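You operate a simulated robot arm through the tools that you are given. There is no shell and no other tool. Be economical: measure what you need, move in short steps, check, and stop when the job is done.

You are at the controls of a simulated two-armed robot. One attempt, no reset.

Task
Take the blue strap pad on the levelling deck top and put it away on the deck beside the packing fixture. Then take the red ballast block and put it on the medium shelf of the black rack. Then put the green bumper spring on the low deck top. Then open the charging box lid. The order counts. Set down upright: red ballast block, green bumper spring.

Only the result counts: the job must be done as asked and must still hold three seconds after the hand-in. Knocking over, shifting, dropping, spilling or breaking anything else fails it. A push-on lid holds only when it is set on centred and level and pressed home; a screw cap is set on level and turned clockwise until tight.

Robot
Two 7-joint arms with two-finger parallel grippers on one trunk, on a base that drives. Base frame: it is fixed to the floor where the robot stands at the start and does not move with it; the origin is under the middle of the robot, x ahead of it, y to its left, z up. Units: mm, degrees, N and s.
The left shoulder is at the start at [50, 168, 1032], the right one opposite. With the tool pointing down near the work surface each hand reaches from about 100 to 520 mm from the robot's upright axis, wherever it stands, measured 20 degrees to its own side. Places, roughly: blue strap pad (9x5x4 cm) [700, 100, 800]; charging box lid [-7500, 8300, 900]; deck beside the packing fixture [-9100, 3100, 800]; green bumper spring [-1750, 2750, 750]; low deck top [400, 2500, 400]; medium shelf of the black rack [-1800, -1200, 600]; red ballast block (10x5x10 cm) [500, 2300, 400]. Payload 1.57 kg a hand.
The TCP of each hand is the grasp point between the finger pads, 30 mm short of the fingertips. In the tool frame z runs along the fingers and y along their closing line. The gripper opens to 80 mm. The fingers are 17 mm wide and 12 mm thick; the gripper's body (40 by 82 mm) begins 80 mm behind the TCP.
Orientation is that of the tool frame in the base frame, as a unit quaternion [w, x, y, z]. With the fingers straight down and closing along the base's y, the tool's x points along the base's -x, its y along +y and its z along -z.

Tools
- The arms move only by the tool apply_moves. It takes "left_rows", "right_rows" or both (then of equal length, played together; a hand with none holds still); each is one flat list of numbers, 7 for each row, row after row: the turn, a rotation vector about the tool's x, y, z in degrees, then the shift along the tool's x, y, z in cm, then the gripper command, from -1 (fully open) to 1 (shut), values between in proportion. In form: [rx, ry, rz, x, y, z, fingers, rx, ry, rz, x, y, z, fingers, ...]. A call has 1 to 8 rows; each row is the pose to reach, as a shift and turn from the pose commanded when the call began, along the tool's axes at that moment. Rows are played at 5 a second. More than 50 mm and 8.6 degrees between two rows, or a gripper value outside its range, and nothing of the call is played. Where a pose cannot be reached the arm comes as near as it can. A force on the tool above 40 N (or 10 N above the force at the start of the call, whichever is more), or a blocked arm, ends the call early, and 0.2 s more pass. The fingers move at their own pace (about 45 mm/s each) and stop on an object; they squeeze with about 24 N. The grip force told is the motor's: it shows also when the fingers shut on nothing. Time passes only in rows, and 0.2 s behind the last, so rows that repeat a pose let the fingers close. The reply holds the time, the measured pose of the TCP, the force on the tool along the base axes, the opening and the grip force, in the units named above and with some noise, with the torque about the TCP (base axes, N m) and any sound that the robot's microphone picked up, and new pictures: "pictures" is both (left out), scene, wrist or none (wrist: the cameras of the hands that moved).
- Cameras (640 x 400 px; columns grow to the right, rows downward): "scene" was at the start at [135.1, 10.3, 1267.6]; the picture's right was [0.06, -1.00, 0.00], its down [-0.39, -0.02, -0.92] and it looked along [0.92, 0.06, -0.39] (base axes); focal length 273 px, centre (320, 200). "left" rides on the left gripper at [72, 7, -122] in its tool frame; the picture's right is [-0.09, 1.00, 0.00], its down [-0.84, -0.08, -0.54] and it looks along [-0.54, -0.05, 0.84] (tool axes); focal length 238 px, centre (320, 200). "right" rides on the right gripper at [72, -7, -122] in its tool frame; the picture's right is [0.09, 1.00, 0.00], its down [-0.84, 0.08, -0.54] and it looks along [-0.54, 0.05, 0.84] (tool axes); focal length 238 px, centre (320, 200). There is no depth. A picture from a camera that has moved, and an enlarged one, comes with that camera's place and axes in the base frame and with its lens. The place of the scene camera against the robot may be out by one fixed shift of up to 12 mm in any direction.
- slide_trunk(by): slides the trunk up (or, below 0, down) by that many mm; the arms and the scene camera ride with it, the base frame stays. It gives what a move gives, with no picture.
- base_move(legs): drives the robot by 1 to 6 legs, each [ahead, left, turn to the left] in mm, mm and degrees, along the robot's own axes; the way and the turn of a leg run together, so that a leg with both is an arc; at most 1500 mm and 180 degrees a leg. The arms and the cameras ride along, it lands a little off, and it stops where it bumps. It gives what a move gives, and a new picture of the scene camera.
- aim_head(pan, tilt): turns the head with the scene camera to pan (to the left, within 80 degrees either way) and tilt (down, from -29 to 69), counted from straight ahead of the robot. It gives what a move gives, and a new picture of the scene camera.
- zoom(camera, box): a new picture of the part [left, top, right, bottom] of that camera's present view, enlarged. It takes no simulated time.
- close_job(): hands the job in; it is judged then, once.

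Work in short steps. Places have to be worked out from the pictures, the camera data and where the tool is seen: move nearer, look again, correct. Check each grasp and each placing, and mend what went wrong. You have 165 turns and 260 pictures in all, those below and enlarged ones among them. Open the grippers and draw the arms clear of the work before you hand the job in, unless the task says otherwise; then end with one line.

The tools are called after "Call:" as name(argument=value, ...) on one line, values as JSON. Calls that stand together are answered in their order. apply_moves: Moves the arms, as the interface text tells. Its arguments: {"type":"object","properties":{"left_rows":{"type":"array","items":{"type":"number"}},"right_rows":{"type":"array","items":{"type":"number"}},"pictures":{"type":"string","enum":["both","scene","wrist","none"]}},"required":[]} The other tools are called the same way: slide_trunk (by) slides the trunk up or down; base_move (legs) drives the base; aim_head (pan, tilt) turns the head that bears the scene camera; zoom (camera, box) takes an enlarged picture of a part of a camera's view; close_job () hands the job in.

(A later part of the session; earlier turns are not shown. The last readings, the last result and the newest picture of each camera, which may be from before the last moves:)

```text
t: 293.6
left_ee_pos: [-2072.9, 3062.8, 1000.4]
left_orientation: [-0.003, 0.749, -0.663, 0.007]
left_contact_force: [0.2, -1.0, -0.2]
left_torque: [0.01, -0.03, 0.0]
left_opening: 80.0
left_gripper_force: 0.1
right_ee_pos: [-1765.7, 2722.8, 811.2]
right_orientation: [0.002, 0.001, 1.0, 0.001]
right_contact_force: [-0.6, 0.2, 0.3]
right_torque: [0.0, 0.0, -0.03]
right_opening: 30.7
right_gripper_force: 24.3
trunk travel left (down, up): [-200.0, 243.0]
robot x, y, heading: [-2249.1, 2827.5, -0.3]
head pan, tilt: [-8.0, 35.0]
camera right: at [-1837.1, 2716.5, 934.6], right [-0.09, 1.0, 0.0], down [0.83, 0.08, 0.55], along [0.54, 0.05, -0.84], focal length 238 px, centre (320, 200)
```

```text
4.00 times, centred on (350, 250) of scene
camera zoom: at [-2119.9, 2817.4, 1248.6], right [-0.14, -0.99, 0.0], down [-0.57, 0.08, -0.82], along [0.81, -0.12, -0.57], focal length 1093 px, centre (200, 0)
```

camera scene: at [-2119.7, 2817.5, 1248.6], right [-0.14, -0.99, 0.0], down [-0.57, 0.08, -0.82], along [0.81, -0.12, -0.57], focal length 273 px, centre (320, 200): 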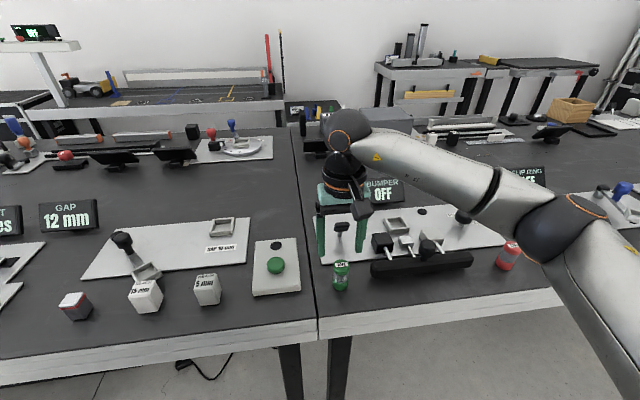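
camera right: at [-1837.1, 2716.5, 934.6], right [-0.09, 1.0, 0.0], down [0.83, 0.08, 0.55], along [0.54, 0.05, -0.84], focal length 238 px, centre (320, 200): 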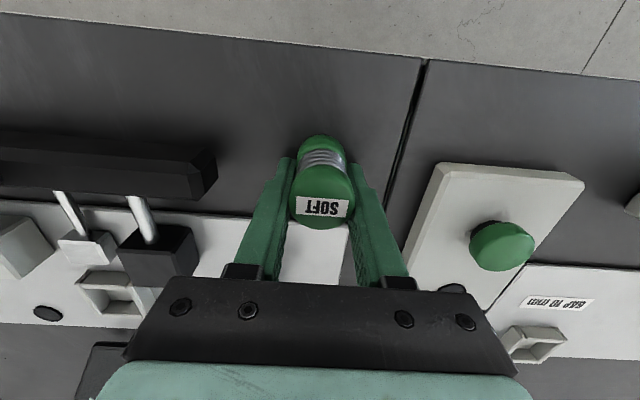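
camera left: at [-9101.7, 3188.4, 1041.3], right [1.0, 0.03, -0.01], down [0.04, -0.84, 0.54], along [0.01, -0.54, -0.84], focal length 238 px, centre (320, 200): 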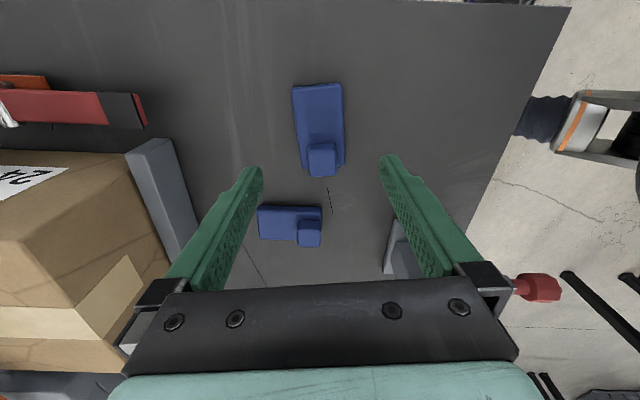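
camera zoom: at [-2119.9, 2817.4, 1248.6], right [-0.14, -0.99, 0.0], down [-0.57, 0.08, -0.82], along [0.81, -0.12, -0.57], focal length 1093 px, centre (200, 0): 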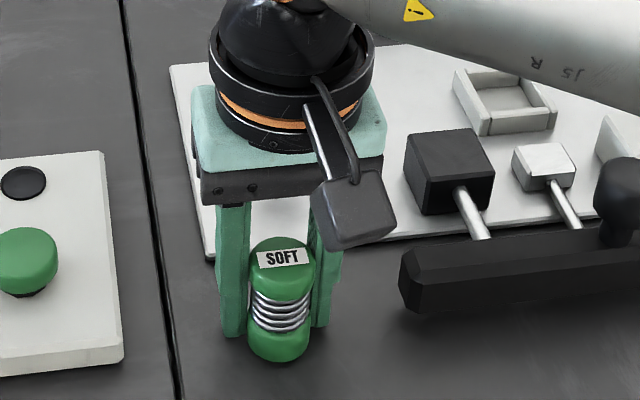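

Held (30.7 mm). Lift and check.

Call:
apply_moves(right_rows=[0, 0, 0, 0, 0, -1, 1, 0, 0, 0, 0, 0, -4, 1, 0, 0, 0, 0, 0, -8, 1, 0, 0, 0, 0, 0, -12, 1, 0, 0, 0, 4, 0, -14, 1, 0, 0, 0, 8, -2, -15, 1], pictures="both")

```text
t: 295.0
left_ee_pos: [-2072.2, 3063.0, 1001.4]
left_orientation: [-0.004, 0.749, -0.662, 0.007]
left_contact_force: [0.8, 0.2, -0.3]
left_torque: [0.02, -0.02, 0.0]
left_opening: 79.9
left_gripper_force: 0.0
right_ee_pos: [-1848.3, 2699.7, 962.5]
right_orientation: [0.002, 0.001, 1.0, 0.0]
right_contact_force: [0.2, 0.7, -1.0]
right_torque: [0.0, -0.02, -0.02]
right_opening: 30.9
right_gripper_force: 24.0
trunk travel left (down, up): [-200.0, 243.0]
robot x, y, heading: [-2253.4, 2823.9, -0.3]
head pan, tilt: [-8.0, 35.0]
camera scene: at [-2120.1, 2817.1, 1248.6], right [-0.14, -0.99, 0.0], down [-0.57, 0.08, -0.82], along [0.81, -0.12, -0.57], focal length 273 px, centre (320, 200)
camera right: at [-1919.8, 2694.2, 1086.7], right [-0.09, 1.0, 0.0], down [0.83, 0.08, 0.55], along [0.54, 0.05, -0.84], focal length 238 px, centre (320, 200)
```

scene: 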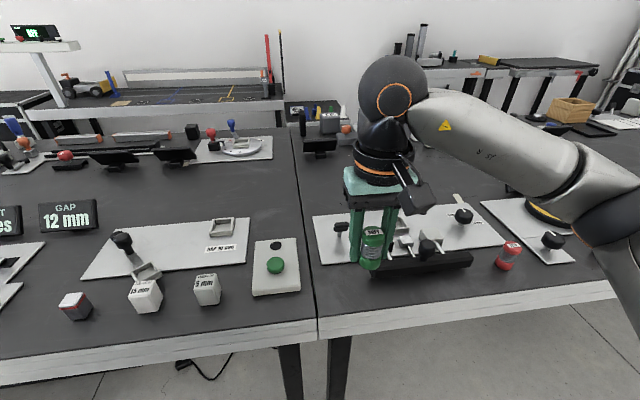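
right: 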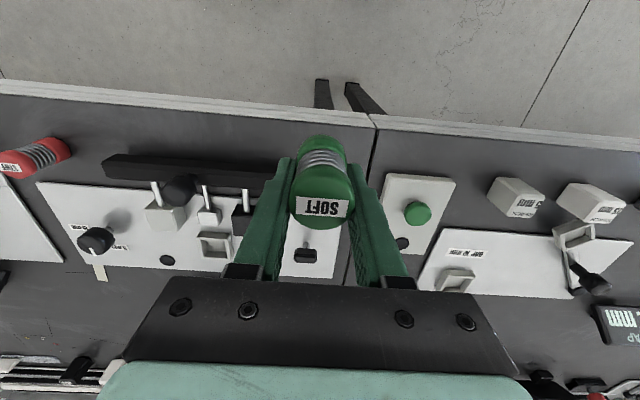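

Spring is held upright. Now drive back: out, south, east, then north to the low deck.

Call:
apply_moves(right_rows=[0, 0, 0, 3, 0, 0, 1, 0, 0, 0, 6, 0, 0, 1], pictures="none")

Call:
aim_head(pan=0, tilt=22)

Call:
base_move(legs=[[-180, 0, 0.3], [0, -1250, 0], [0, -1260, 0]])

```text
t: 295.6
left_ee_pos: [-2072.3, 3061.9, 1001.1]
left_orientation: [-0.004, 0.75, -0.662, 0.007]
left_contact_force: [1.0, -1.7, -0.1]
left_torque: [-0.02, -0.01, -0.01]
left_opening: 79.7
left_gripper_force: 0.1
right_ee_pos: [-1905.6, 2700.2, 963.0]
right_orientation: [0.002, 0.001, 1.0, 0.001]
right_contact_force: [-0.6, 0.2, -0.7]
right_torque: [0.02, -0.01, 0.03]
right_opening: 30.7
right_gripper_force: 24.2
trunk travel left (down, up): [-200.0, 243.0]
robot x, y, heading: [-2250.0, 2825.4, -0.1]
head pan, tilt: [-8.0, 35.0]
```

```text
t: 296.3
left_ee_pos: [-2072.0, 3062.4, 1000.4]
left_orientation: [-0.004, 0.749, -0.662, 0.007]
left_contact_force: [0.1, -1.0, -0.4]
left_torque: [0.03, 0.0, 0.01]
left_opening: 80.1
left_gripper_force: 0.1
right_ee_pos: [-1904.6, 2700.8, 963.1]
right_orientation: [0.002, 0.001, 1.0, 0.002]
right_contact_force: [-0.4, 0.8, -0.8]
right_torque: [0.02, 0.0, 0.0]
right_opening: 30.8
right_gripper_force: 24.3
trunk travel left (down, up): [-200.0, 243.0]
robot x, y, heading: [-2248.2, 2826.4, -0.5]
head pan, tilt: [0.0, 22.0]
camera scene: at [-2114.3, 2829.6, 1269.1], right [0.0, -1.0, 0.0], down [-0.38, 0.0, -0.93], along [0.93, 0.0, -0.38], focal length 273 px, centre (320, 200)
```

scene: 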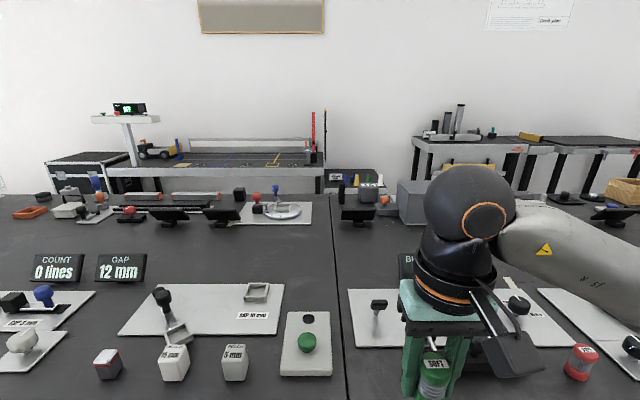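

```text
t: 309.5
left_ee_pos: [-2230.5, 586.9, 1001.5]
left_orientation: [-0.004, 0.759, -0.651, 0.007]
left_contact_force: [-0.3, 0.1, -0.3]
left_torque: [0.01, 0.01, -0.02]
left_opening: 79.8
left_gripper_force: 0.1
right_ee_pos: [-2052.5, 230.1, 963.6]
right_orientation: [0.002, -0.013, 1.0, 0.001]
right_contact_force: [0.0, 0.3, -1.3]
right_torque: [0.0, -0.02, 0.0]
right_opening: 30.1
right_gripper_force: 24.1
trunk travel left (down, up): [-200.0, 243.0]
robot x, y, heading: [-2400.0, 345.4, 1.6]
head pan, tilt: [0.0, 22.0]
camera scene: at [-2265.8, 352.9, 1269.2], right [0.02, -1.0, 0.0], down [-0.37, -0.01, -0.93], along [0.93, 0.02, -0.37], focal length 273 px, centre (320, 200)
```

scene: 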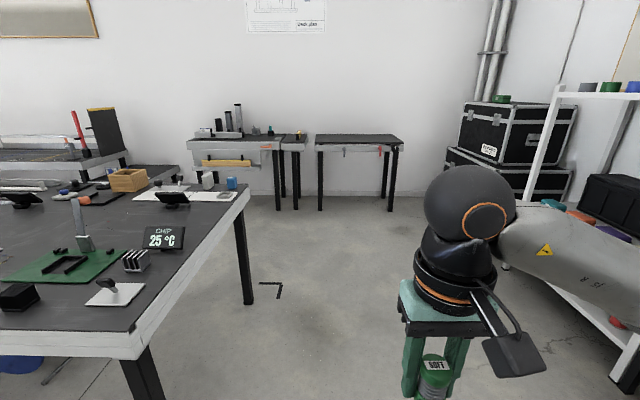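

Call:
base_move(legs=[[1150, -70, -1.6], [1020, 0, 0], [0, 850, 0], [0, 800, 0]])

```text
t: 328.1
left_ee_pos: [-13.8, 2135.6, 1001.5]
left_orientation: [-0.004, 0.741, -0.672, 0.007]
left_contact_force: [0.4, 0.0, 0.1]
left_torque: [0.01, -0.01, 0.0]
left_opening: 80.0
left_gripper_force: 0.0
right_ee_pos: [143.5, 1768.3, 962.1]
right_orientation: [0.001, 0.014, 1.0, 0.001]
right_contact_force: [-0.5, -0.2, -1.7]
right_torque: [0.01, 0.02, 0.01]
right_opening: 29.7
right_gripper_force: 24.1
trunk travel left (down, up): [-200.0, 243.0]
robot x, y, heading: [-197.4, 1902.4, -1.8]
head pan, tilt: [0.0, 22.0]
camera scene: at [-63.2, 1904.3, 1269.2], right [-0.03, -1.0, 0.0], down [-0.37, 0.01, -0.93], along [0.93, -0.03, -0.37], focal length 273 px, centre (320, 200)
```

scene: 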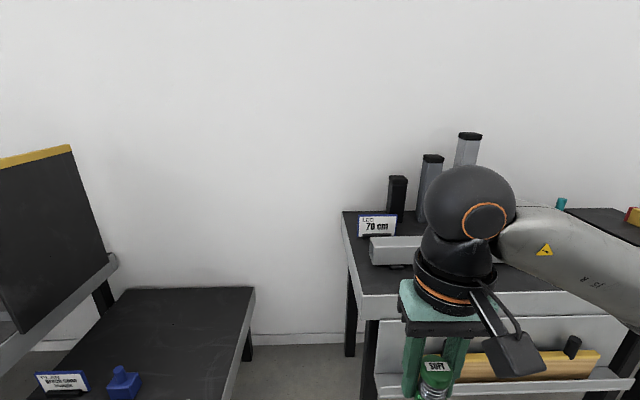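

Call:
base_move(legs=[[0, 0, 42], [300, 28, 0]])

Call:
aim_head(pan=-20, tilt=50)

Call:
zoom(camera="right", box=[0, 0, 640, 400])

```text
t: 332.1
left_ee_pos: [3.6, 2412.6, 1000.3]
left_orientation: [-0.007, 0.929, -0.371, 0.005]
left_contact_force: [0.4, 0.4, 0.3]
left_torque: [-0.01, 0.02, 0.03]
left_opening: 80.1
left_gripper_force: 0.0
right_ee_pos: [362.2, 2238.8, 962.1]
right_orientation: [0.001, -0.337, 0.942, 0.001]
right_contact_force: [0.3, -0.4, -1.0]
right_torque: [0.01, 0.02, 0.02]
right_opening: 29.6
right_gripper_force: 23.7
trunk travel left (down, up): [-200.0, 243.0]
robot x, y, heading: [18.5, 2116.2, 39.4]
head pan, tilt: [0.0, 22.0]
camera scene: at [121.7, 2204.8, 1269.1], right [0.63, -0.77, 0.0], down [-0.29, -0.24, -0.93], along [0.72, 0.59, -0.37], focal length 273 px, centre (320, 200)
```

scene: 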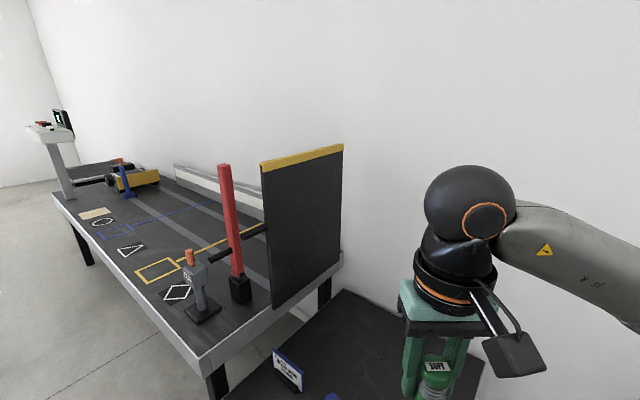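

```text
t: 333.0
left_ee_pos: [3.3, 2412.2, 1000.6]
left_orientation: [-0.006, 0.929, -0.37, 0.005]
left_contact_force: [0.0, 0.4, 0.2]
left_torque: [0.02, 0.01, 0.0]
left_opening: 80.1
left_gripper_force: 0.0
right_ee_pos: [361.7, 2239.0, 962.8]
right_orientation: [0.002, -0.335, 0.942, 0.001]
right_contact_force: [0.4, -0.6, -0.5]
right_torque: [0.02, 0.01, 0.05]
right_opening: 29.4
right_gripper_force: 23.6
trunk travel left (down, up): [-200.0, 243.0]
robot x, y, heading: [17.6, 2119.0, 39.1]
head pan, tilt: [-20.0, 50.0]
camera scene: at [122.4, 2171.4, 1226.9], right [0.33, -0.94, 0.0], down [-0.72, -0.25, -0.64], along [0.61, 0.21, -0.77], focal length 273 px, centre (320, 200)
```

scene: 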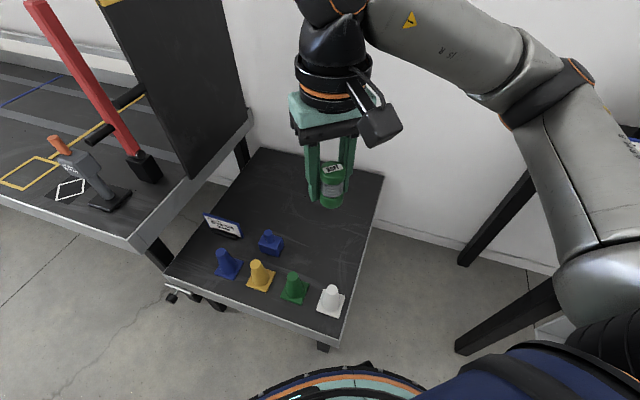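

```text
1.00 times, centred on (320, 200) of right
camera zoom: at [310.2, 2188.5, 1086.0], right [-0.7, 0.71, 0.0], down [0.6, 0.59, 0.55], along [0.39, 0.38, -0.84], focal length 238 px, centre (320, 200)
```

zoom: 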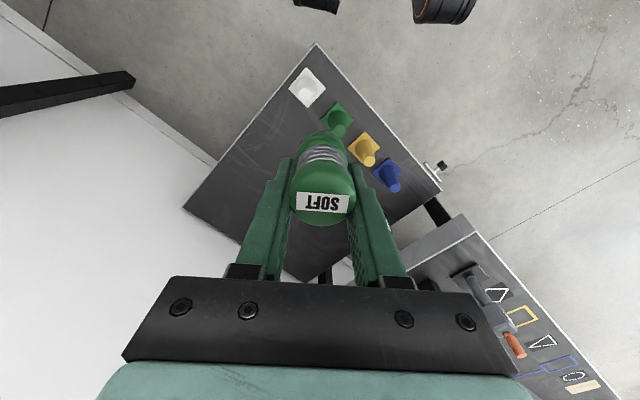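

Spring is still well held. I lower the trunk 150 and carry it over the vacated place [495, 2285].

Call:
slide_trunk(by=-150)

Call:
apply_moves(right_rows=[0, 0, 0, -3.3, -1.2, 0, 1, 0, 0, 0, -6.6, -2.4, 0, 1, 0, 0, 0, -9.9, -3.6, 1, 1, 0, 0, 0, -13.2, -4.9, 3, 1, 0, 0, 0, -13.2, -4.9, 8, 1, 0, 0, 0, -13.2, -4.9, 13, 1, 0, 0, 0, -13.2, -4.9, 18, 1, 0, 0, 0, -13.2, -4.9, 23, 1], pictures="both")

```text
t: 334.8
left_ee_pos: [4.2, 2412.6, 851.7]
left_orientation: [-0.006, 0.928, -0.371, 0.005]
left_contact_force: [0.6, -0.5, 0.0]
left_torque: [-0.03, -0.03, 0.0]
left_opening: 79.7
left_gripper_force: 0.0
right_ee_pos: [361.4, 2239.0, 812.9]
right_orientation: [0.002, -0.336, 0.942, 0.001]
right_contact_force: [0.3, -0.2, -1.0]
right_torque: [0.0, -0.02, 0.02]
right_opening: 29.4
right_gripper_force: 24.1
trunk travel left (down, up): [-50.0, 393.0]
robot x, y, heading: [16.2, 2116.9, 39.1]
head pan, tilt: [-20.0, 50.0]
```

```text
t: 336.6
left_ee_pos: [2.7, 2411.8, 851.5]
left_orientation: [-0.006, 0.929, -0.37, 0.005]
left_contact_force: [0.7, -0.9, 0.6]
left_torque: [-0.03, 0.0, 0.0]
left_opening: 80.1
left_gripper_force: 0.0
right_ee_pos: [491.3, 2282.8, 579.7]
right_orientation: [0.003, -0.336, 0.942, 0.002]
right_contact_force: [0.1, 0.0, -0.4]
right_torque: [0.01, 0.05, 0.03]
right_opening: 29.3
right_gripper_force: 23.8
trunk travel left (down, up): [-50.0, 393.0]
robot x, y, heading: [13.4, 2119.1, 39.2]
head pan, tilt: [-20.0, 50.0]
camera scene: at [122.3, 2171.3, 1076.9], right [0.33, -0.94, 0.0], down [-0.72, -0.25, -0.64], along [0.61, 0.21, -0.77], focal length 273 px, centre (320, 200)
camera right: at [440.6, 2232.9, 703.2], right [-0.7, 0.71, 0.0], down [0.6, 0.59, 0.55], along [0.39, 0.38, -0.84], focal length 238 px, centre (320, 200)
```

scene: 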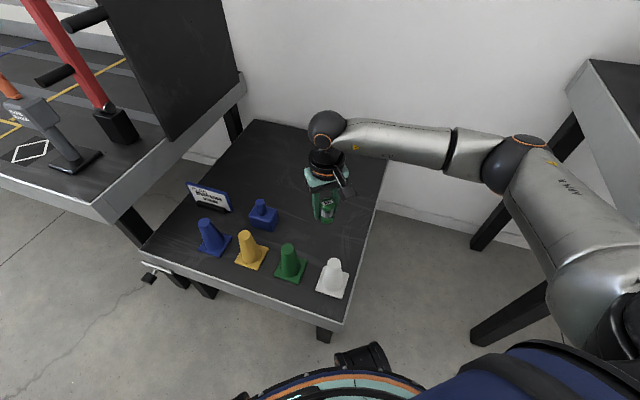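
right: 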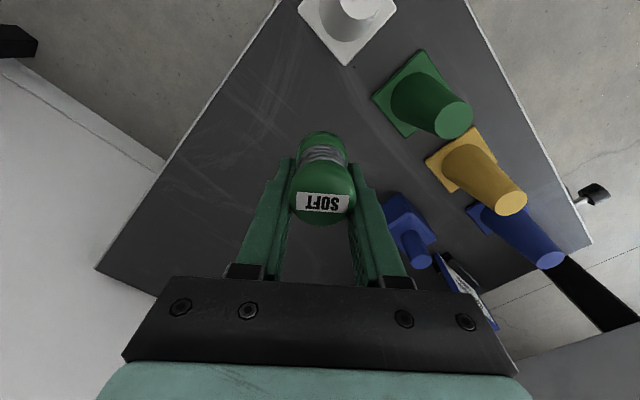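

Lower toward the deck: to 475 first, then in small steps till contact.

Call:
apply_moves(right_rows=[0, 0, 0, -0.5, 0, 3, 1, 0, 0, 0, -1, 0, 6, 1, 0, 0, 0, -1, 0, 9, 1, 0, 0, 0, -1, 0, 10.5, 1, 0, 0, 0, -1, 0, 10.5, 1], pictures="both")

Call:
zoom(camera="scene", box=[270, 170, 390, 270])

```text
t: 337.8
left_ee_pos: [2.2, 2411.8, 851.8]
left_orientation: [-0.007, 0.929, -0.37, 0.005]
left_contact_force: [0.3, -0.4, 0.4]
left_torque: [0.01, 0.03, 0.02]
left_opening: 80.1
left_gripper_force: 0.0
right_ee_pos: [500.2, 2290.9, 479.0]
right_orientation: [0.001, -0.337, 0.942, 0.002]
right_contact_force: [-0.4, 0.4, -0.5]
right_torque: [0.04, -0.01, -0.01]
right_opening: 29.7
right_gripper_force: 23.9
trunk travel left (down, up): [-50.0, 393.0]
robot x, y, heading: [17.5, 2114.6, 39.2]
head pan, tilt: [-20.0, 50.0]
camera scene: at [122.4, 2171.3, 1076.8], right [0.33, -0.94, 0.0], down [-0.72, -0.25, -0.64], along [0.61, 0.21, -0.77], focal length 273 px, centre (320, 200)
camera right: at [449.4, 2241.0, 601.6], right [-0.7, 0.71, 0.0], down [0.6, 0.59, 0.55], along [0.39, 0.38, -0.84], focal length 238 px, centre (320, 200)
```

scene: 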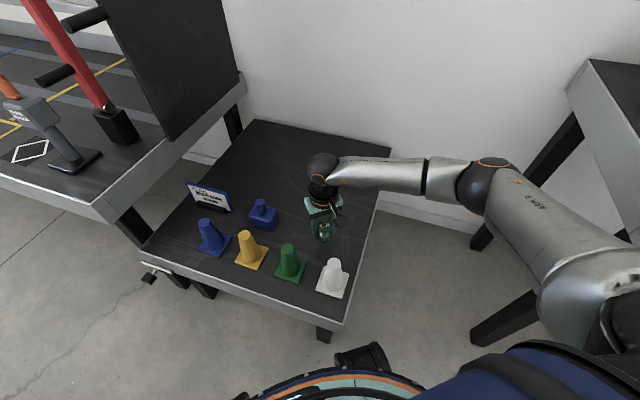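
right: 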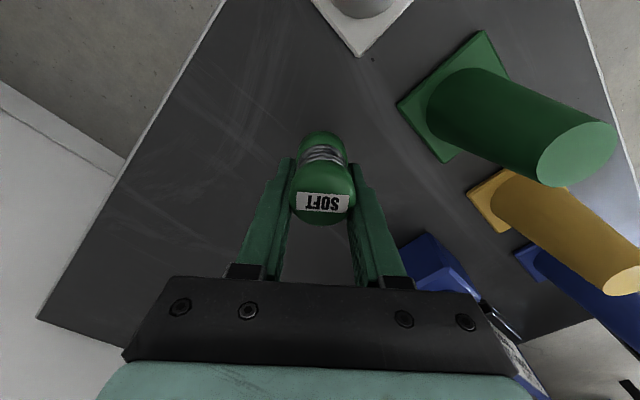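

```text
4.00 times, centred on (330, 220) of scene
camera zoom: at [122.4, 2171.3, 1076.8], right [0.33, -0.94, 0.0], down [-0.72, -0.25, -0.64], along [0.61, 0.21, -0.77], focal length 1093 px, centre (280, 120)
```

zoom: 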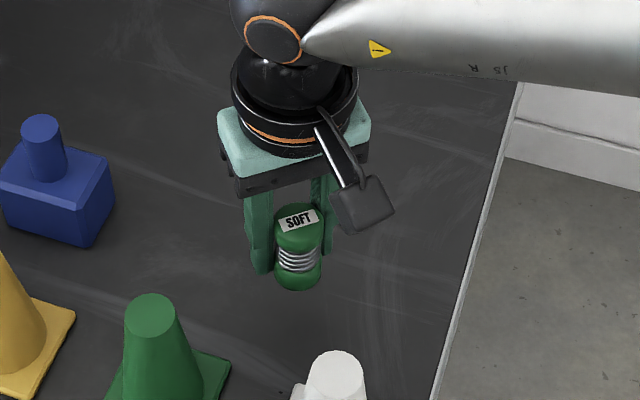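

Still above the deck. Continue down in 3 mm steps.

Call:
apply_moves(right_rows=[0, 0, 0, 0, 0, 0.4, 1, 0, 0, 0, 0, 0, 0.8, 1, 0, 0, 0, 0, 0, 1.2, 1, 0, 0, 0, 0, 0, 1.5, 1, 0, 0, 0, 0, 0, 1.8, 1, 0, 0, 0, 0, 0, 2.1, 1, 0, 0, 0, 0, 0, 2.1, 1], pictures="none")

Call:
zoom(camera="scene", box=[270, 170, 390, 270])

```text
t: 339.4
left_ee_pos: [3.1, 2411.9, 851.6]
left_orientation: [-0.006, 0.929, -0.37, 0.005]
left_contact_force: [-0.3, 0.6, 0.1]
left_torque: [0.03, -0.02, -0.03]
left_opening: 80.0
left_gripper_force: 0.1
right_ee_pos: [502.8, 2292.4, 457.4]
right_orientation: [0.002, -0.336, 0.942, 0.001]
right_contact_force: [-0.1, 0.1, -1.1]
right_torque: [-0.02, -0.04, 0.04]
right_opening: 29.2
right_gripper_force: 23.8
trunk travel left (down, up): [-50.0, 393.0]
robot x, y, heading: [16.9, 2116.6, 39.5]
head pan, tilt: [-20.0, 50.0]
```

```text
4.00 times, centred on (330, 220) of scene
camera zoom: at [122.3, 2171.3, 1076.8], right [0.33, -0.94, 0.0], down [-0.72, -0.25, -0.64], along [0.61, 0.21, -0.77], focal length 1093 px, centre (280, 120)
```

zoom: 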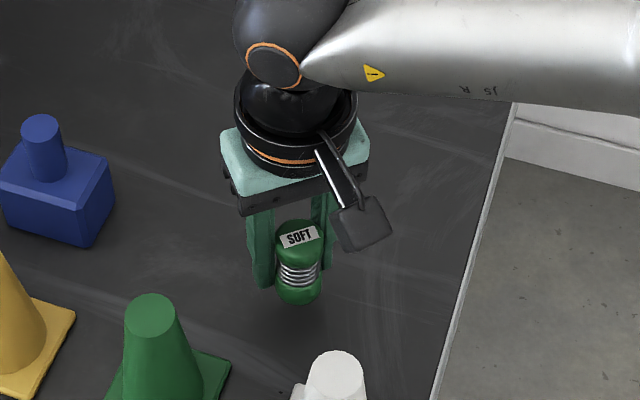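

Call:
apply_moves(right_rows=[0, 0, 0, 0, 0, 0.3, 1, 0, 0, 0, 0, 0, 0.6, 1, 0, 0, 0, 0, 0, 0.9, 1, 0, 0, 0, 0, 0, 1.2, 1, 0, 0, 0, 0, 0, 1.5, 1, 0, 0, 0, 0, 0, 1.5, 1], pictures="none")

Call:
zoom(camera="scene", box=[270, 170, 390, 270])

```text
t: 340.8
left_ee_pos: [2.5, 2411.3, 850.6]
left_orientation: [-0.006, 0.929, -0.371, 0.006]
left_contact_force: [-0.4, 0.4, -0.2]
left_torque: [-0.02, 0.03, -0.01]
left_opening: 80.0
left_gripper_force: 0.1
right_ee_pos: [502.9, 2291.8, 441.4]
right_orientation: [0.001, -0.336, 0.942, 0.001]
right_contact_force: [0.4, 0.0, -0.9]
right_torque: [0.02, 0.0, 0.02]
right_opening: 29.4
right_gripper_force: 23.7
trunk travel left (down, up): [-50.0, 393.0]
robot x, y, heading: [15.8, 2113.8, 39.3]
head pan, tilt: [-20.0, 50.0]
```

```text
4.00 times, centred on (330, 220) of scene
camera zoom: at [122.3, 2171.3, 1076.8], right [0.33, -0.94, 0.0], down [-0.72, -0.25, -0.64], along [0.61, 0.21, -0.77], focal length 1093 px, centre (280, 120)
```

zoom: 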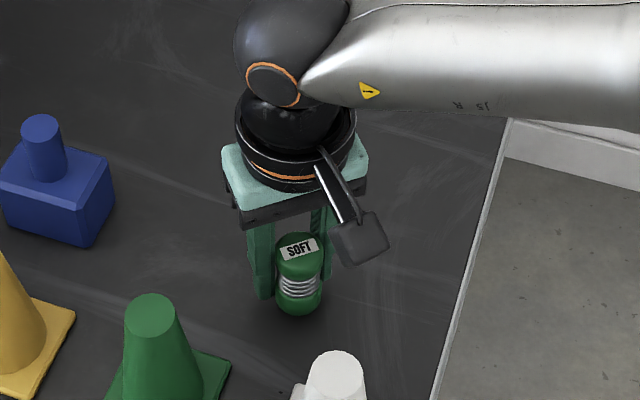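

Call:
apply_moves(right_rows=[0, 0, 0, 0, 0, 0.25, 1, 0, 0, 0, 0, 0, 0.5, 1, 0, 0, 0, 0, 0, 0.75, 1, 0, 0, 0, 0, 0, 1.0, 1, 0, 0, 0, 0, 0, 1.0, 1], pictures="none")

Call:
zoom(camera="scene", box=[270, 170, 390, 270])

```text
t: 341.9
left_ee_pos: [3.4, 2411.8, 851.6]
left_orientation: [-0.007, 0.929, -0.37, 0.006]
left_contact_force: [-0.9, -0.1, -0.6]
left_torque: [0.0, -0.04, 0.03]
left_opening: 79.9
left_gripper_force: 0.1
right_ee_pos: [504.6, 2292.2, 432.0]
right_orientation: [0.001, -0.336, 0.942, 0.001]
right_contact_force: [-0.4, -0.3, -0.9]
right_torque: [0.04, 0.02, -0.01]
right_opening: 29.3
right_gripper_force: 23.7
trunk travel left (down, up): [-50.0, 393.0]
robot x, y, heading: [18.4, 2113.9, 39.0]
head pan, tilt: [-20.0, 50.0]
```

```text
4.00 times, centred on (330, 220) of scene
camera zoom: at [122.3, 2171.3, 1076.8], right [0.33, -0.94, 0.0], down [-0.72, -0.25, -0.64], along [0.61, 0.21, -0.77], focal length 1093 px, centre (280, 120)
```

zoom: 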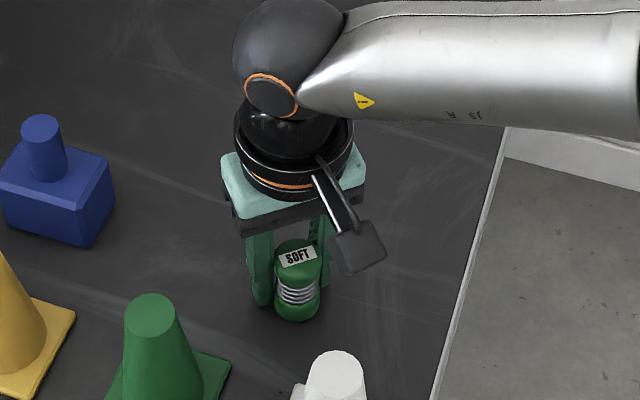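

Call:
apply_moves(right_rows=[0, 0, 0, 0, 0, 0.2, 1, 0, 0, 0, 0, 0, 0.4, 1, 0, 0, 0, 0, 0, 0.6, 1, 0, 0, 0, 0, 0, 0.6, 1], pictures="none")

Call:
apply_moves(right_rows=[0, 0, 0, 0, 0, 0.2, 1, 0, 0, 0, 0, 0, 0.2, 1], pictures="none")

```text
t: 342.9
left_ee_pos: [1.5, 2411.6, 852.0]
left_orientation: [-0.008, 0.929, -0.371, 0.006]
left_contact_force: [0.1, -0.3, 0.6]
left_torque: [-0.02, -0.01, -0.01]
left_opening: 79.8
left_gripper_force: 0.0
right_ee_pos: [504.9, 2293.5, 430.2]
right_orientation: [0.004, -0.335, 0.942, 0.001]
right_contact_force: [1.6, -6.5, 23.7]
right_torque: [-0.37, 0.18, 0.04]
right_opening: 29.3
right_gripper_force: 23.9
trunk travel left (down, up): [-50.0, 393.0]
robot x, y, heading: [16.0, 2113.4, 39.4]
head pan, tilt: [-20.0, 50.0]
```

```text
t: 343.4
left_ee_pos: [3.0, 2410.8, 850.7]
left_orientation: [-0.007, 0.928, -0.372, 0.007]
left_contact_force: [-0.8, -0.2, -0.3]
left_torque: [-0.03, -0.03, -0.01]
left_opening: 80.2
left_gripper_force: 0.2
right_ee_pos: [504.9, 2293.7, 429.6]
right_orientation: [0.003, -0.336, 0.942, 0.001]
right_contact_force: [-3.4, -5.3, 18.8]
right_torque: [-0.48, 0.13, -0.09]
right_opening: 29.1
right_gripper_force: 23.8
trunk travel left (down, up): [-50.0, 393.0]
robot x, y, heading: [16.4, 2116.0, 38.9]
head pan, tilt: [-20.0, 50.0]
stopped in row 2 (right hand): the force on the tool passed its limit (the readings are from after the stop); the commanded pose is now the measured one
```

Contact at 430. Ease up 1–2 mm and open.

Call:
apply_moves(right_rows=[0, 0, 0, 0, 0, -0.1, 1, 0, 0, 0, 0, 0, -0.1, 1], pictures="none")

Call:
apply_moves(right_rows=[0, 0, 0, 0, 0, 0, 0.4, 0, 0, 0, 0, 0, 0, 0.1, 0, 0, 0, 0, 0, 0, -0.3, 0, 0, 0, 0, 0, 0, -0.5, 0, 0, 0, 0, 0, 0, -0.5], pictures="wrist")

Call:
zoom(camera="scene", box=[270, 170, 390, 270])

```text
t: 344.0
left_ee_pos: [2.2, 2411.5, 852.3]
left_orientation: [-0.007, 0.928, -0.371, 0.007]
left_contact_force: [-1.1, -0.4, 0.5]
left_torque: [-0.02, 0.0, -0.02]
left_opening: 79.8
left_gripper_force: 0.1
right_ee_pos: [505.5, 2293.8, 429.9]
right_orientation: [0.004, -0.336, 0.942, 0.001]
right_contact_force: [-3.1, -4.5, 17.0]
right_torque: [-0.4, 0.15, -0.25]
right_opening: 29.5
right_gripper_force: 23.7
trunk travel left (down, up): [-50.0, 393.0]
robot x, y, heading: [16.9, 2116.8, 39.4]
head pan, tilt: [-20.0, 50.0]
```

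```text
t: 345.2
left_ee_pos: [2.9, 2412.3, 850.1]
left_orientation: [-0.007, 0.929, -0.371, 0.006]
left_contact_force: [0.5, 0.5, 0.0]
left_torque: [-0.02, -0.01, -0.05]
left_opening: 79.9
left_gripper_force: 0.0
right_ee_pos: [505.8, 2296.2, 430.1]
right_orientation: [0.004, -0.336, 0.942, 0.004]
right_contact_force: [-9.0, 10.9, 17.6]
right_torque: [-0.13, 0.09, -0.13]
right_opening: 47.7
right_gripper_force: 0.0
trunk travel left (down, up): [-50.0, 393.0]
robot x, y, heading: [14.8, 2113.0, 39.4]
head pan, tilt: [-20.0, 50.0]
camera right: at [452.9, 2243.9, 553.1], right [-0.7, 0.71, 0.0], down [0.6, 0.59, 0.55], along [0.39, 0.39, -0.84], focal length 238 px, centre (320, 200)
```

right: 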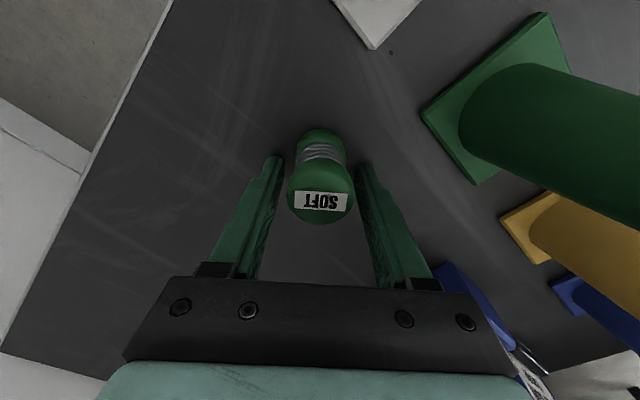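

```text
4.00 times, centred on (330, 220) of scene
camera zoom: at [121.3, 2171.1, 1077.0], right [0.33, -0.94, 0.0], down [-0.72, -0.25, -0.64], along [0.61, 0.21, -0.77], focal length 1093 px, centre (280, 120)
```

zoom: 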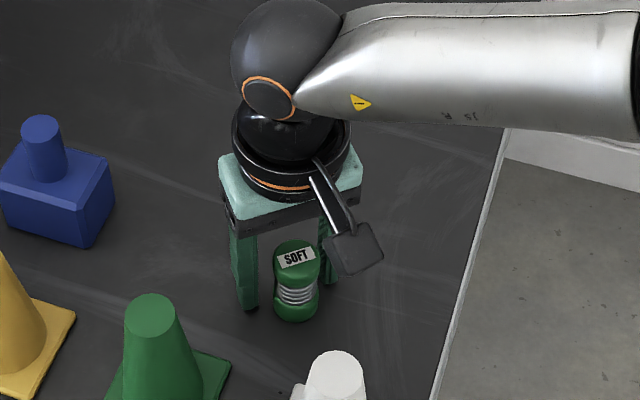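

The spring stands free and upright. I lift the hand straight up.

Call:
apply_moves(right_rows=[0, 0, 0, 0, 0, -0.5, -0.5, 0, 0, 0, 0, 0, -2, -0.5, 0, 0, 0, 0, 0, -5, -0.5, 0, 0, 0, 0, 0, -9, -0.5, 0, 0, 0, 0, 0, -13, -0.5, 0, 0, 0, 0, 0, -17, -0.5, 0, 0, 0, 0, 0, -21, -0.5, 0, 0, 0, 3, 0, -24, -0.5], pictures="both")

```text
t: 347.0
left_ee_pos: [2.8, 2412.4, 850.3]
left_orientation: [-0.007, 0.928, -0.372, 0.006]
left_contact_force: [-0.9, -0.4, -0.6]
left_torque: [0.01, 0.0, 0.02]
left_opening: 80.2
left_gripper_force: 0.1
right_ee_pos: [481.6, 2278.5, 669.0]
right_orientation: [0.002, -0.335, 0.942, 0.0]
right_contact_force: [-0.2, 0.4, 0.6]
right_torque: [0.0, 0.01, -0.02]
right_opening: 60.1
right_gripper_force: 0.1
trunk travel left (down, up): [-50.0, 393.0]
robot x, y, heading: [17.5, 2116.6, 39.2]
head pan, tilt: [-20.0, 50.0]
camera scene: at [122.4, 2171.2, 1076.8], right [0.33, -0.94, 0.0], down [-0.72, -0.25, -0.64], along [0.61, 0.21, -0.77], focal length 273 px, centre (320, 200)
camera right: at [429.6, 2227.3, 792.3], right [-0.7, 0.71, 0.0], down [0.6, 0.59, 0.55], along [0.39, 0.38, -0.84], focal length 238 px, centre (320, 200)
```

scene: 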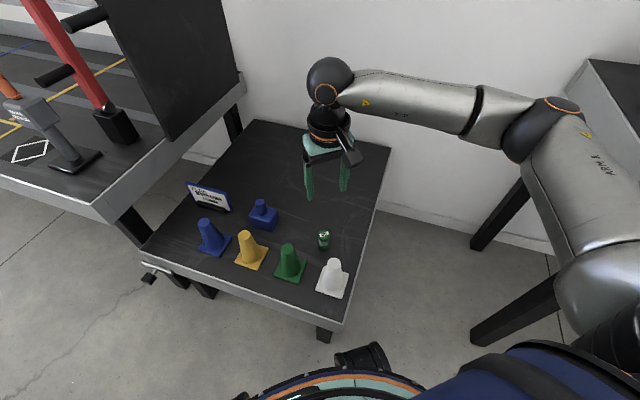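
right: 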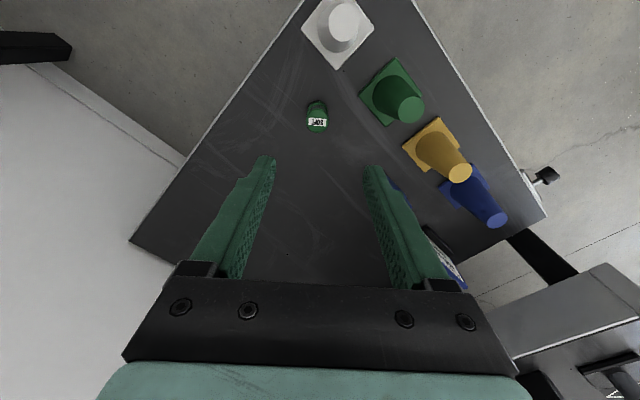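

The spring stands upright on the deck among its neighbours. Last: the charging box far northwest. Tuck the hand, raise the trunk, and drive the known way.

Call:
apply_moves(right_rows=[0, 0, 0, 4, 0, -1, -1, 0, 0, 0, 8, 0, -3, -1, 0, 0, 0, 12, 0, -5, -1, 0, 0, 0, 15, 0, -8, -1], pictures="none")

Call:
slide_trunk(by=150)

Call:
aim_head(pan=0, tilt=15)

Call:
base_move(legs=[[-330, 0, 0], [0, 0, -129], [1500, 0, 0], [0, 0, -90], [1480, 150, 0]])

```text
t: 348.0
left_ee_pos: [2.4, 2412.5, 850.6]
left_orientation: [-0.007, 0.928, -0.372, 0.006]
left_contact_force: [-0.2, -0.2, 0.0]
left_torque: [-0.01, 0.01, -0.01]
left_opening: 80.0
left_gripper_force: 0.0
right_ee_pos: [364.2, 2178.7, 746.6]
right_orientation: [0.003, -0.335, 0.942, 0.001]
right_contact_force: [0.2, 0.7, 0.2]
right_torque: [-0.01, -0.01, -0.01]
right_opening: 80.1
right_gripper_force: 0.1
trunk travel left (down, up): [-50.0, 393.0]
robot x, y, heading: [13.3, 2116.6, 39.2]
head pan, tilt: [-20.0, 50.0]
```

```text
t: 349.7
left_ee_pos: [2.4, 2412.4, 1000.7]
left_orientation: [-0.007, 0.928, -0.371, 0.005]
left_contact_force: [-1.0, 0.6, -0.5]
left_torque: [0.01, 0.03, -0.01]
left_opening: 80.0
left_gripper_force: 0.0
right_ee_pos: [363.9, 2180.4, 895.8]
right_orientation: [0.003, -0.335, 0.942, 0.002]
right_contact_force: [0.1, 0.9, 0.4]
right_torque: [0.02, -0.03, 0.01]
right_opening: 79.8
right_gripper_force: 0.1
trunk travel left (down, up): [-200.0, 243.0]
robot x, y, heading: [19.5, 2116.6, 39.3]
head pan, tilt: [-20.0, 50.0]
```

```text
t: 350.7
left_ee_pos: [2.6, 2412.8, 1001.0]
left_orientation: [-0.006, 0.929, -0.371, 0.005]
left_contact_force: [0.3, 0.3, 0.7]
left_torque: [0.0, 0.01, 0.03]
left_opening: 80.0
left_gripper_force: 0.1
right_ee_pos: [363.8, 2179.6, 896.5]
right_orientation: [0.003, -0.335, 0.942, 0.001]
right_contact_force: [0.9, -0.8, -0.4]
right_torque: [0.03, -0.02, -0.01]
right_opening: 79.9
right_gripper_force: 0.2
trunk travel left (down, up): [-200.0, 243.0]
robot x, y, heading: [11.7, 2115.7, 39.2]
head pan, tilt: [0.0, 15.0]
camera scene: at [122.0, 2204.8, 1280.5], right [0.63, -0.78, 0.0], down [-0.2, -0.16, -0.97], along [0.75, 0.61, -0.26], focal length 273 px, centre (320, 200)
```

scene: 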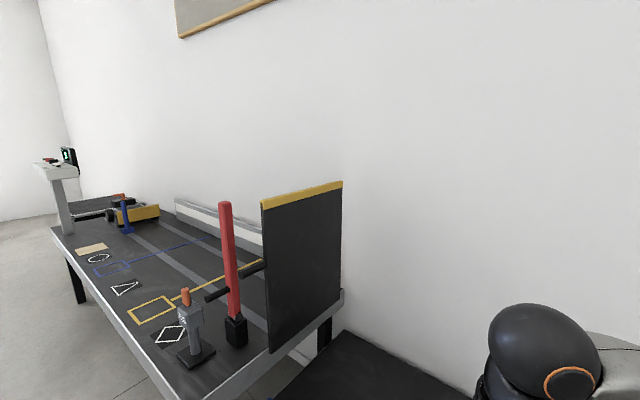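

```text
t: 375.9
left_ee_pos: [-1792.5, 108.4, 1001.3]
left_orientation: [-0.008, 0.677, 0.736, -0.004]
left_contact_force: [-0.8, -0.2, -0.2]
left_torque: [0.0, 0.01, -0.02]
left_opening: 80.2
left_gripper_force: 0.1
right_ee_pos: [-1907.1, 521.8, 896.7]
right_orientation: [0.0, 1.0, -0.021, -0.004]
right_contact_force: [0.6, -0.5, 0.4]
right_torque: [0.02, 0.02, -0.01]
right_opening: 80.1
right_gripper_force: 0.1
trunk travel left (down, up): [-200.0, 243.0]
robot x, y, heading: [-1600.0, 339.8, 177.7]
head pan, tilt: [0.0, 15.0]
camera scene: at [-1734.0, 348.0, 1280.6], right [0.04, 1.0, 0.0], down [0.26, -0.01, -0.97], along [-0.96, 0.04, -0.26], focal length 273 px, centre (320, 200)
```

scene: 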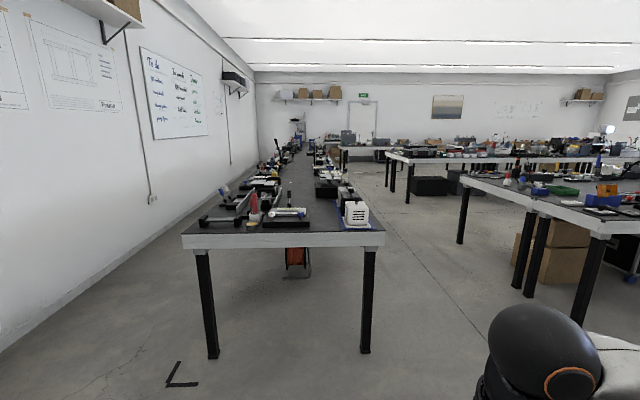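

Call:
base_move(legs=[[830, 0, 2.3], [0, -1000, 0], [1500, 0, 0], [1500, 0, 0], [1400, 0, 0]])

```text
t: 405.7
left_ee_pos: [-7038.0, 1156.6, 1001.2]
left_orientation: [-0.007, 0.677, 0.736, -0.004]
left_contact_force: [0.2, 0.2, 0.0]
left_torque: [-0.02, 0.01, 0.02]
left_opening: 80.2
left_gripper_force: 0.1
right_ee_pos: [-7151.9, 1569.1, 896.3]
right_orientation: [0.0, 1.0, -0.021, -0.004]
right_contact_force: [-0.2, 1.4, -0.4]
right_torque: [0.01, 0.01, -0.01]
right_opening: 80.1
right_gripper_force: 0.1
trunk travel left (down, up): [-200.0, 243.0]
robot x, y, heading: [-6850.1, 1387.7, 177.5]
head pan, tilt: [0.0, 15.0]
camera scene: at [-6980.4, 1396.6, 1280.6], right [0.04, 1.0, 0.0], down [0.26, -0.01, -0.97], along [-0.96, 0.04, -0.26], focal length 273 px, centre (320, 200)
```

scene: 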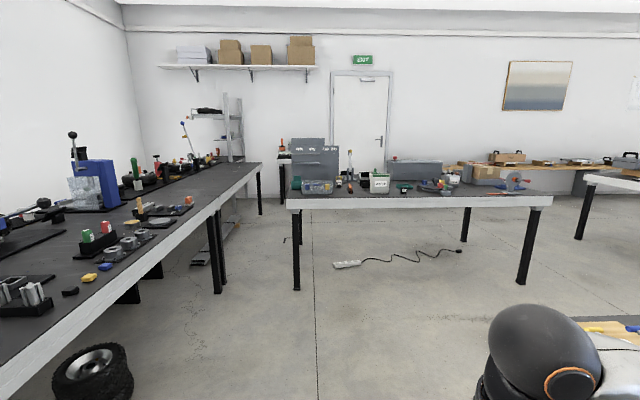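

Call:
base_move(legs=[[1320, 0, 2.5], [0, 0, -90], [1500, 0, 0], [1400, 0, 0]])

```text
t: 429.7
left_ee_pos: [-8345.0, 4505.3, 1000.3]
left_orientation: [-0.008, 0.998, 0.061, 0.003]
left_contact_force: [0.5, 0.3, 0.1]
left_torque: [-0.02, 0.0, 0.01]
left_opening: 79.9
left_gripper_force: 0.1
right_ee_pos: [-7935.9, 4636.6, 896.0]
right_orientation: [0.003, -0.705, 0.709, 0.002]
right_contact_force: [0.3, -0.5, -0.5]
right_torque: [-0.01, 0.06, 0.02]
right_opening: 80.1
right_gripper_force: 0.1
trunk travel left (down, up): [-200.0, 243.0]
robot x, y, heading: [-8111.7, 4327.8, 89.4]
head pan, tilt: [0.0, 15.0]
camera scene: at [-8104.8, 4464.2, 1280.6], right [1.0, -0.01, 0.0], down [0.0, -0.26, -0.97], along [0.01, 0.97, -0.26], focal length 273 px, centre (320, 200)
```

scene: 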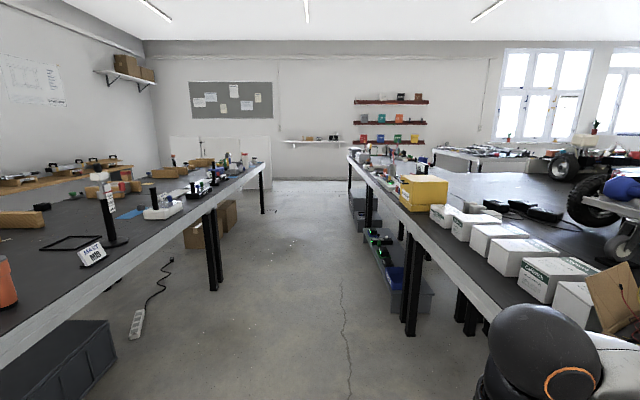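

Call:
base_move(legs=[[1490, 60, 0.6], [1000, 0, 0]])

Call:
aim_head(pan=-20, tilt=18)

```text
t: 441.8
left_ee_pos: [-8395.9, 6977.4, 1000.3]
left_orientation: [-0.008, 0.998, 0.061, 0.002]
left_contact_force: [-1.0, -0.9, 0.3]
left_torque: [0.0, 0.01, 0.03]
left_opening: 80.1
left_gripper_force: 0.0
right_ee_pos: [-7986.2, 7108.0, 895.4]
right_orientation: [0.003, -0.706, 0.709, 0.003]
right_contact_force: [0.0, -0.2, 0.4]
right_torque: [-0.02, 0.0, -0.03]
right_opening: 80.1
right_gripper_force: 0.0
trunk travel left (down, up): [-200.0, 243.0]
robot x, y, heading: [-8159.7, 6801.1, 89.7]
head pan, tilt: [0.0, 15.0]
camera scene: at [-8155.5, 6936.5, 1280.6], right [1.0, -0.01, 0.0], down [0.0, -0.26, -0.97], along [0.01, 0.97, -0.26], focal length 273 px, centre (320, 200)
```

scene: 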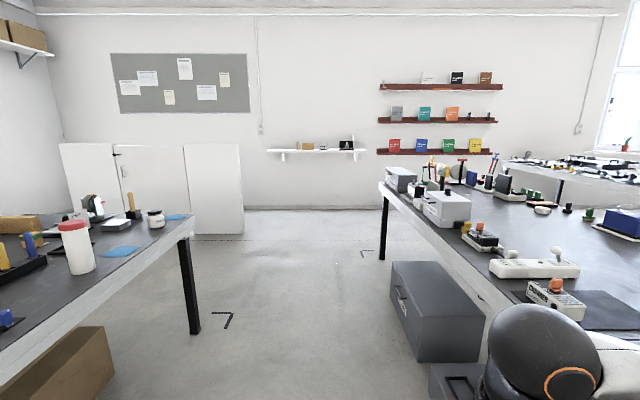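

```text
t: 442.6
left_ee_pos: [-8395.8, 6976.8, 1001.1]
left_orientation: [-0.008, 0.998, 0.06, 0.002]
left_contact_force: [-0.9, 0.0, 0.3]
left_torque: [0.01, 0.02, 0.01]
left_opening: 80.1
left_gripper_force: 0.0
right_ee_pos: [-7986.3, 7108.6, 896.8]
right_orientation: [0.002, -0.705, 0.709, 0.002]
right_contact_force: [0.2, -0.5, 0.5]
right_torque: [-0.01, -0.01, -0.05]
right_opening: 80.0
right_gripper_force: 0.0
trunk travel left (down, up): [-200.0, 243.0]
robot x, y, heading: [-8157.9, 6799.0, 89.6]
head pan, tilt: [-20.0, 18.0]
camera scene: at [-8123.7, 6930.6, 1275.7], right [0.94, -0.35, 0.0], down [-0.11, -0.29, -0.95], along [0.33, 0.89, -0.31], focal length 273 px, centre (320, 200)
```

scene: 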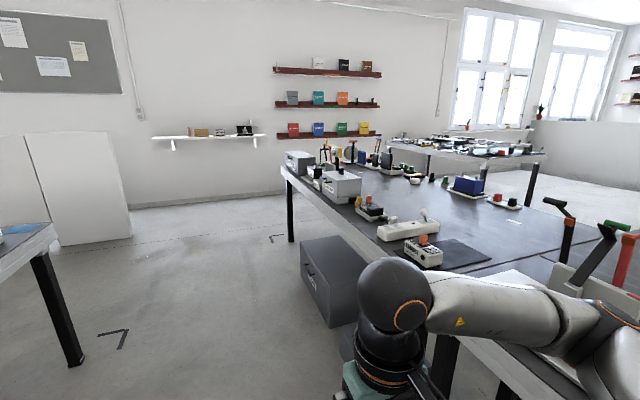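

The charging box should be the grey box at (340,185). Zoom in.

Call:
zoom(camera="scene", box=[270, 130, 430, 250])

```text
3.33 times, centred on (350, 190) of scene
camera zoom: at [-8123.7, 6930.6, 1275.7], right [0.94, -0.35, 0.0], down [-0.11, -0.29, -0.95], along [0.33, 0.89, -0.31], focal length 911 px, centre (220, 233)
```

zoom: 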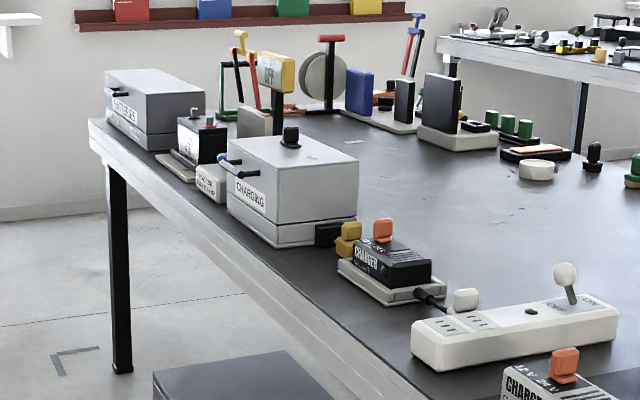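

Charging box: lid part z≈827–914, front face (x≈-7535) toward the aisle with a black handle around y≈8350; hinge presumably behind. I drive there and face it.

Call:
base_move(legs=[[1480, 0, 0], [0, 0, -90], [100, 40, 0]])

Call:
aim_head(pan=0, tilt=30)

Call:
zoom(camera="scene", box=[200, 100, 440, 250])

```text
t: 454.7
left_ee_pos: [-7822.5, 8566.8, 1001.1]
left_orientation: [-0.003, 0.728, -0.686, 0.008]
left_contact_force: [0.5, 0.5, 0.5]
left_torque: [-0.02, 0.04, -0.03]
left_opening: 80.0
left_gripper_force: 0.0
right_ee_pos: [-7715.8, 8149.0, 896.7]
right_orientation: [0.004, 0.033, 0.999, 0.0]
right_contact_force: [0.6, -0.4, -0.2]
right_torque: [0.0, 0.0, 0.0]
right_opening: 80.0
right_gripper_force: 0.0
trunk travel left (down, up): [-200.0, 243.0]
robot x, y, heading: [-8010.9, 8342.4, -3.7]
head pan, tilt: [-20.0, 18.0]
camera scene: at [-7886.5, 8306.0, 1275.6], right [-0.4, -0.91, 0.0], down [-0.28, 0.12, -0.95], along [0.87, -0.38, -0.31], focal length 273 px, centre (320, 200)
```

scene: 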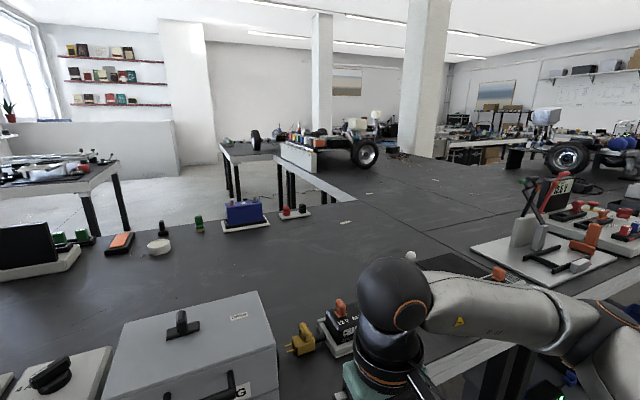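

```text
t: 455.6
left_ee_pos: [-7821.2, 8567.3, 1001.3]
left_orientation: [-0.004, 0.728, -0.686, 0.008]
left_contact_force: [0.8, 0.2, 0.4]
left_torque: [0.0, 0.02, 0.05]
left_opening: 80.0
left_gripper_force: 0.0
right_ee_pos: [-7716.0, 8150.4, 896.4]
right_orientation: [0.004, 0.033, 0.999, 0.0]
right_contact_force: [-0.7, -0.7, 0.1]
right_torque: [-0.02, -0.01, -0.03]
right_opening: 80.0
right_gripper_force: 0.0
trunk travel left (down, up): [-200.0, 243.0]
robot x, y, heading: [-8009.7, 8344.1, -4.0]
head pan, tilt: [0.0, 30.0]
camera scene: at [-7881.9, 8337.5, 1256.4], right [-0.07, -1.0, 0.0], down [-0.5, 0.03, -0.87], along [0.86, -0.06, -0.5], focal length 273 px, centre (320, 200)
```

scene: 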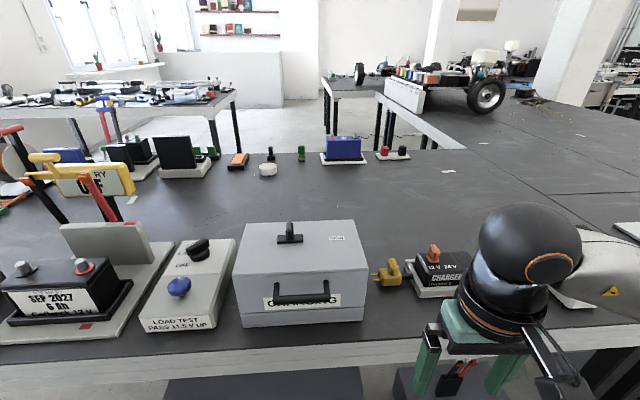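

```text
2.67 times, centred on (320, 175) of scene
camera zoom: at [-7881.9, 8337.5, 1256.4], right [-0.07, -1.0, 0.0], down [-0.5, 0.03, -0.87], along [0.86, -0.06, -0.5], focal length 728 px, centre (320, 267)
```

zoom: 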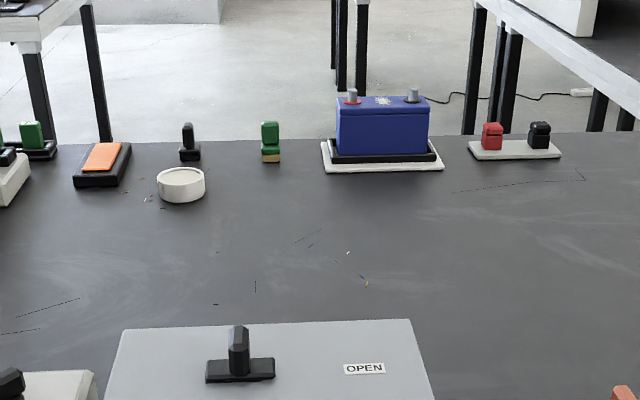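

Call:
zoom(camera="scene", box=[215, 205, 385, 335])

```text
3.08 times, centred on (300, 270) of scene
camera zoom: at [-7881.9, 8337.5, 1256.4], right [-0.07, -1.0, 0.0], down [-0.5, 0.03, -0.87], along [0.86, -0.06, -0.5], focal length 840 px, centre (382, -15)
```

zoom: 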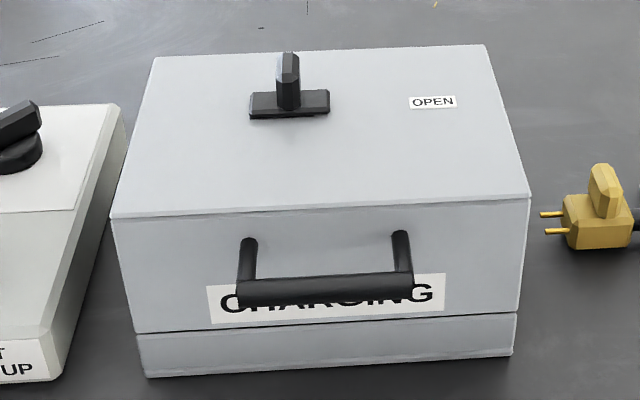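

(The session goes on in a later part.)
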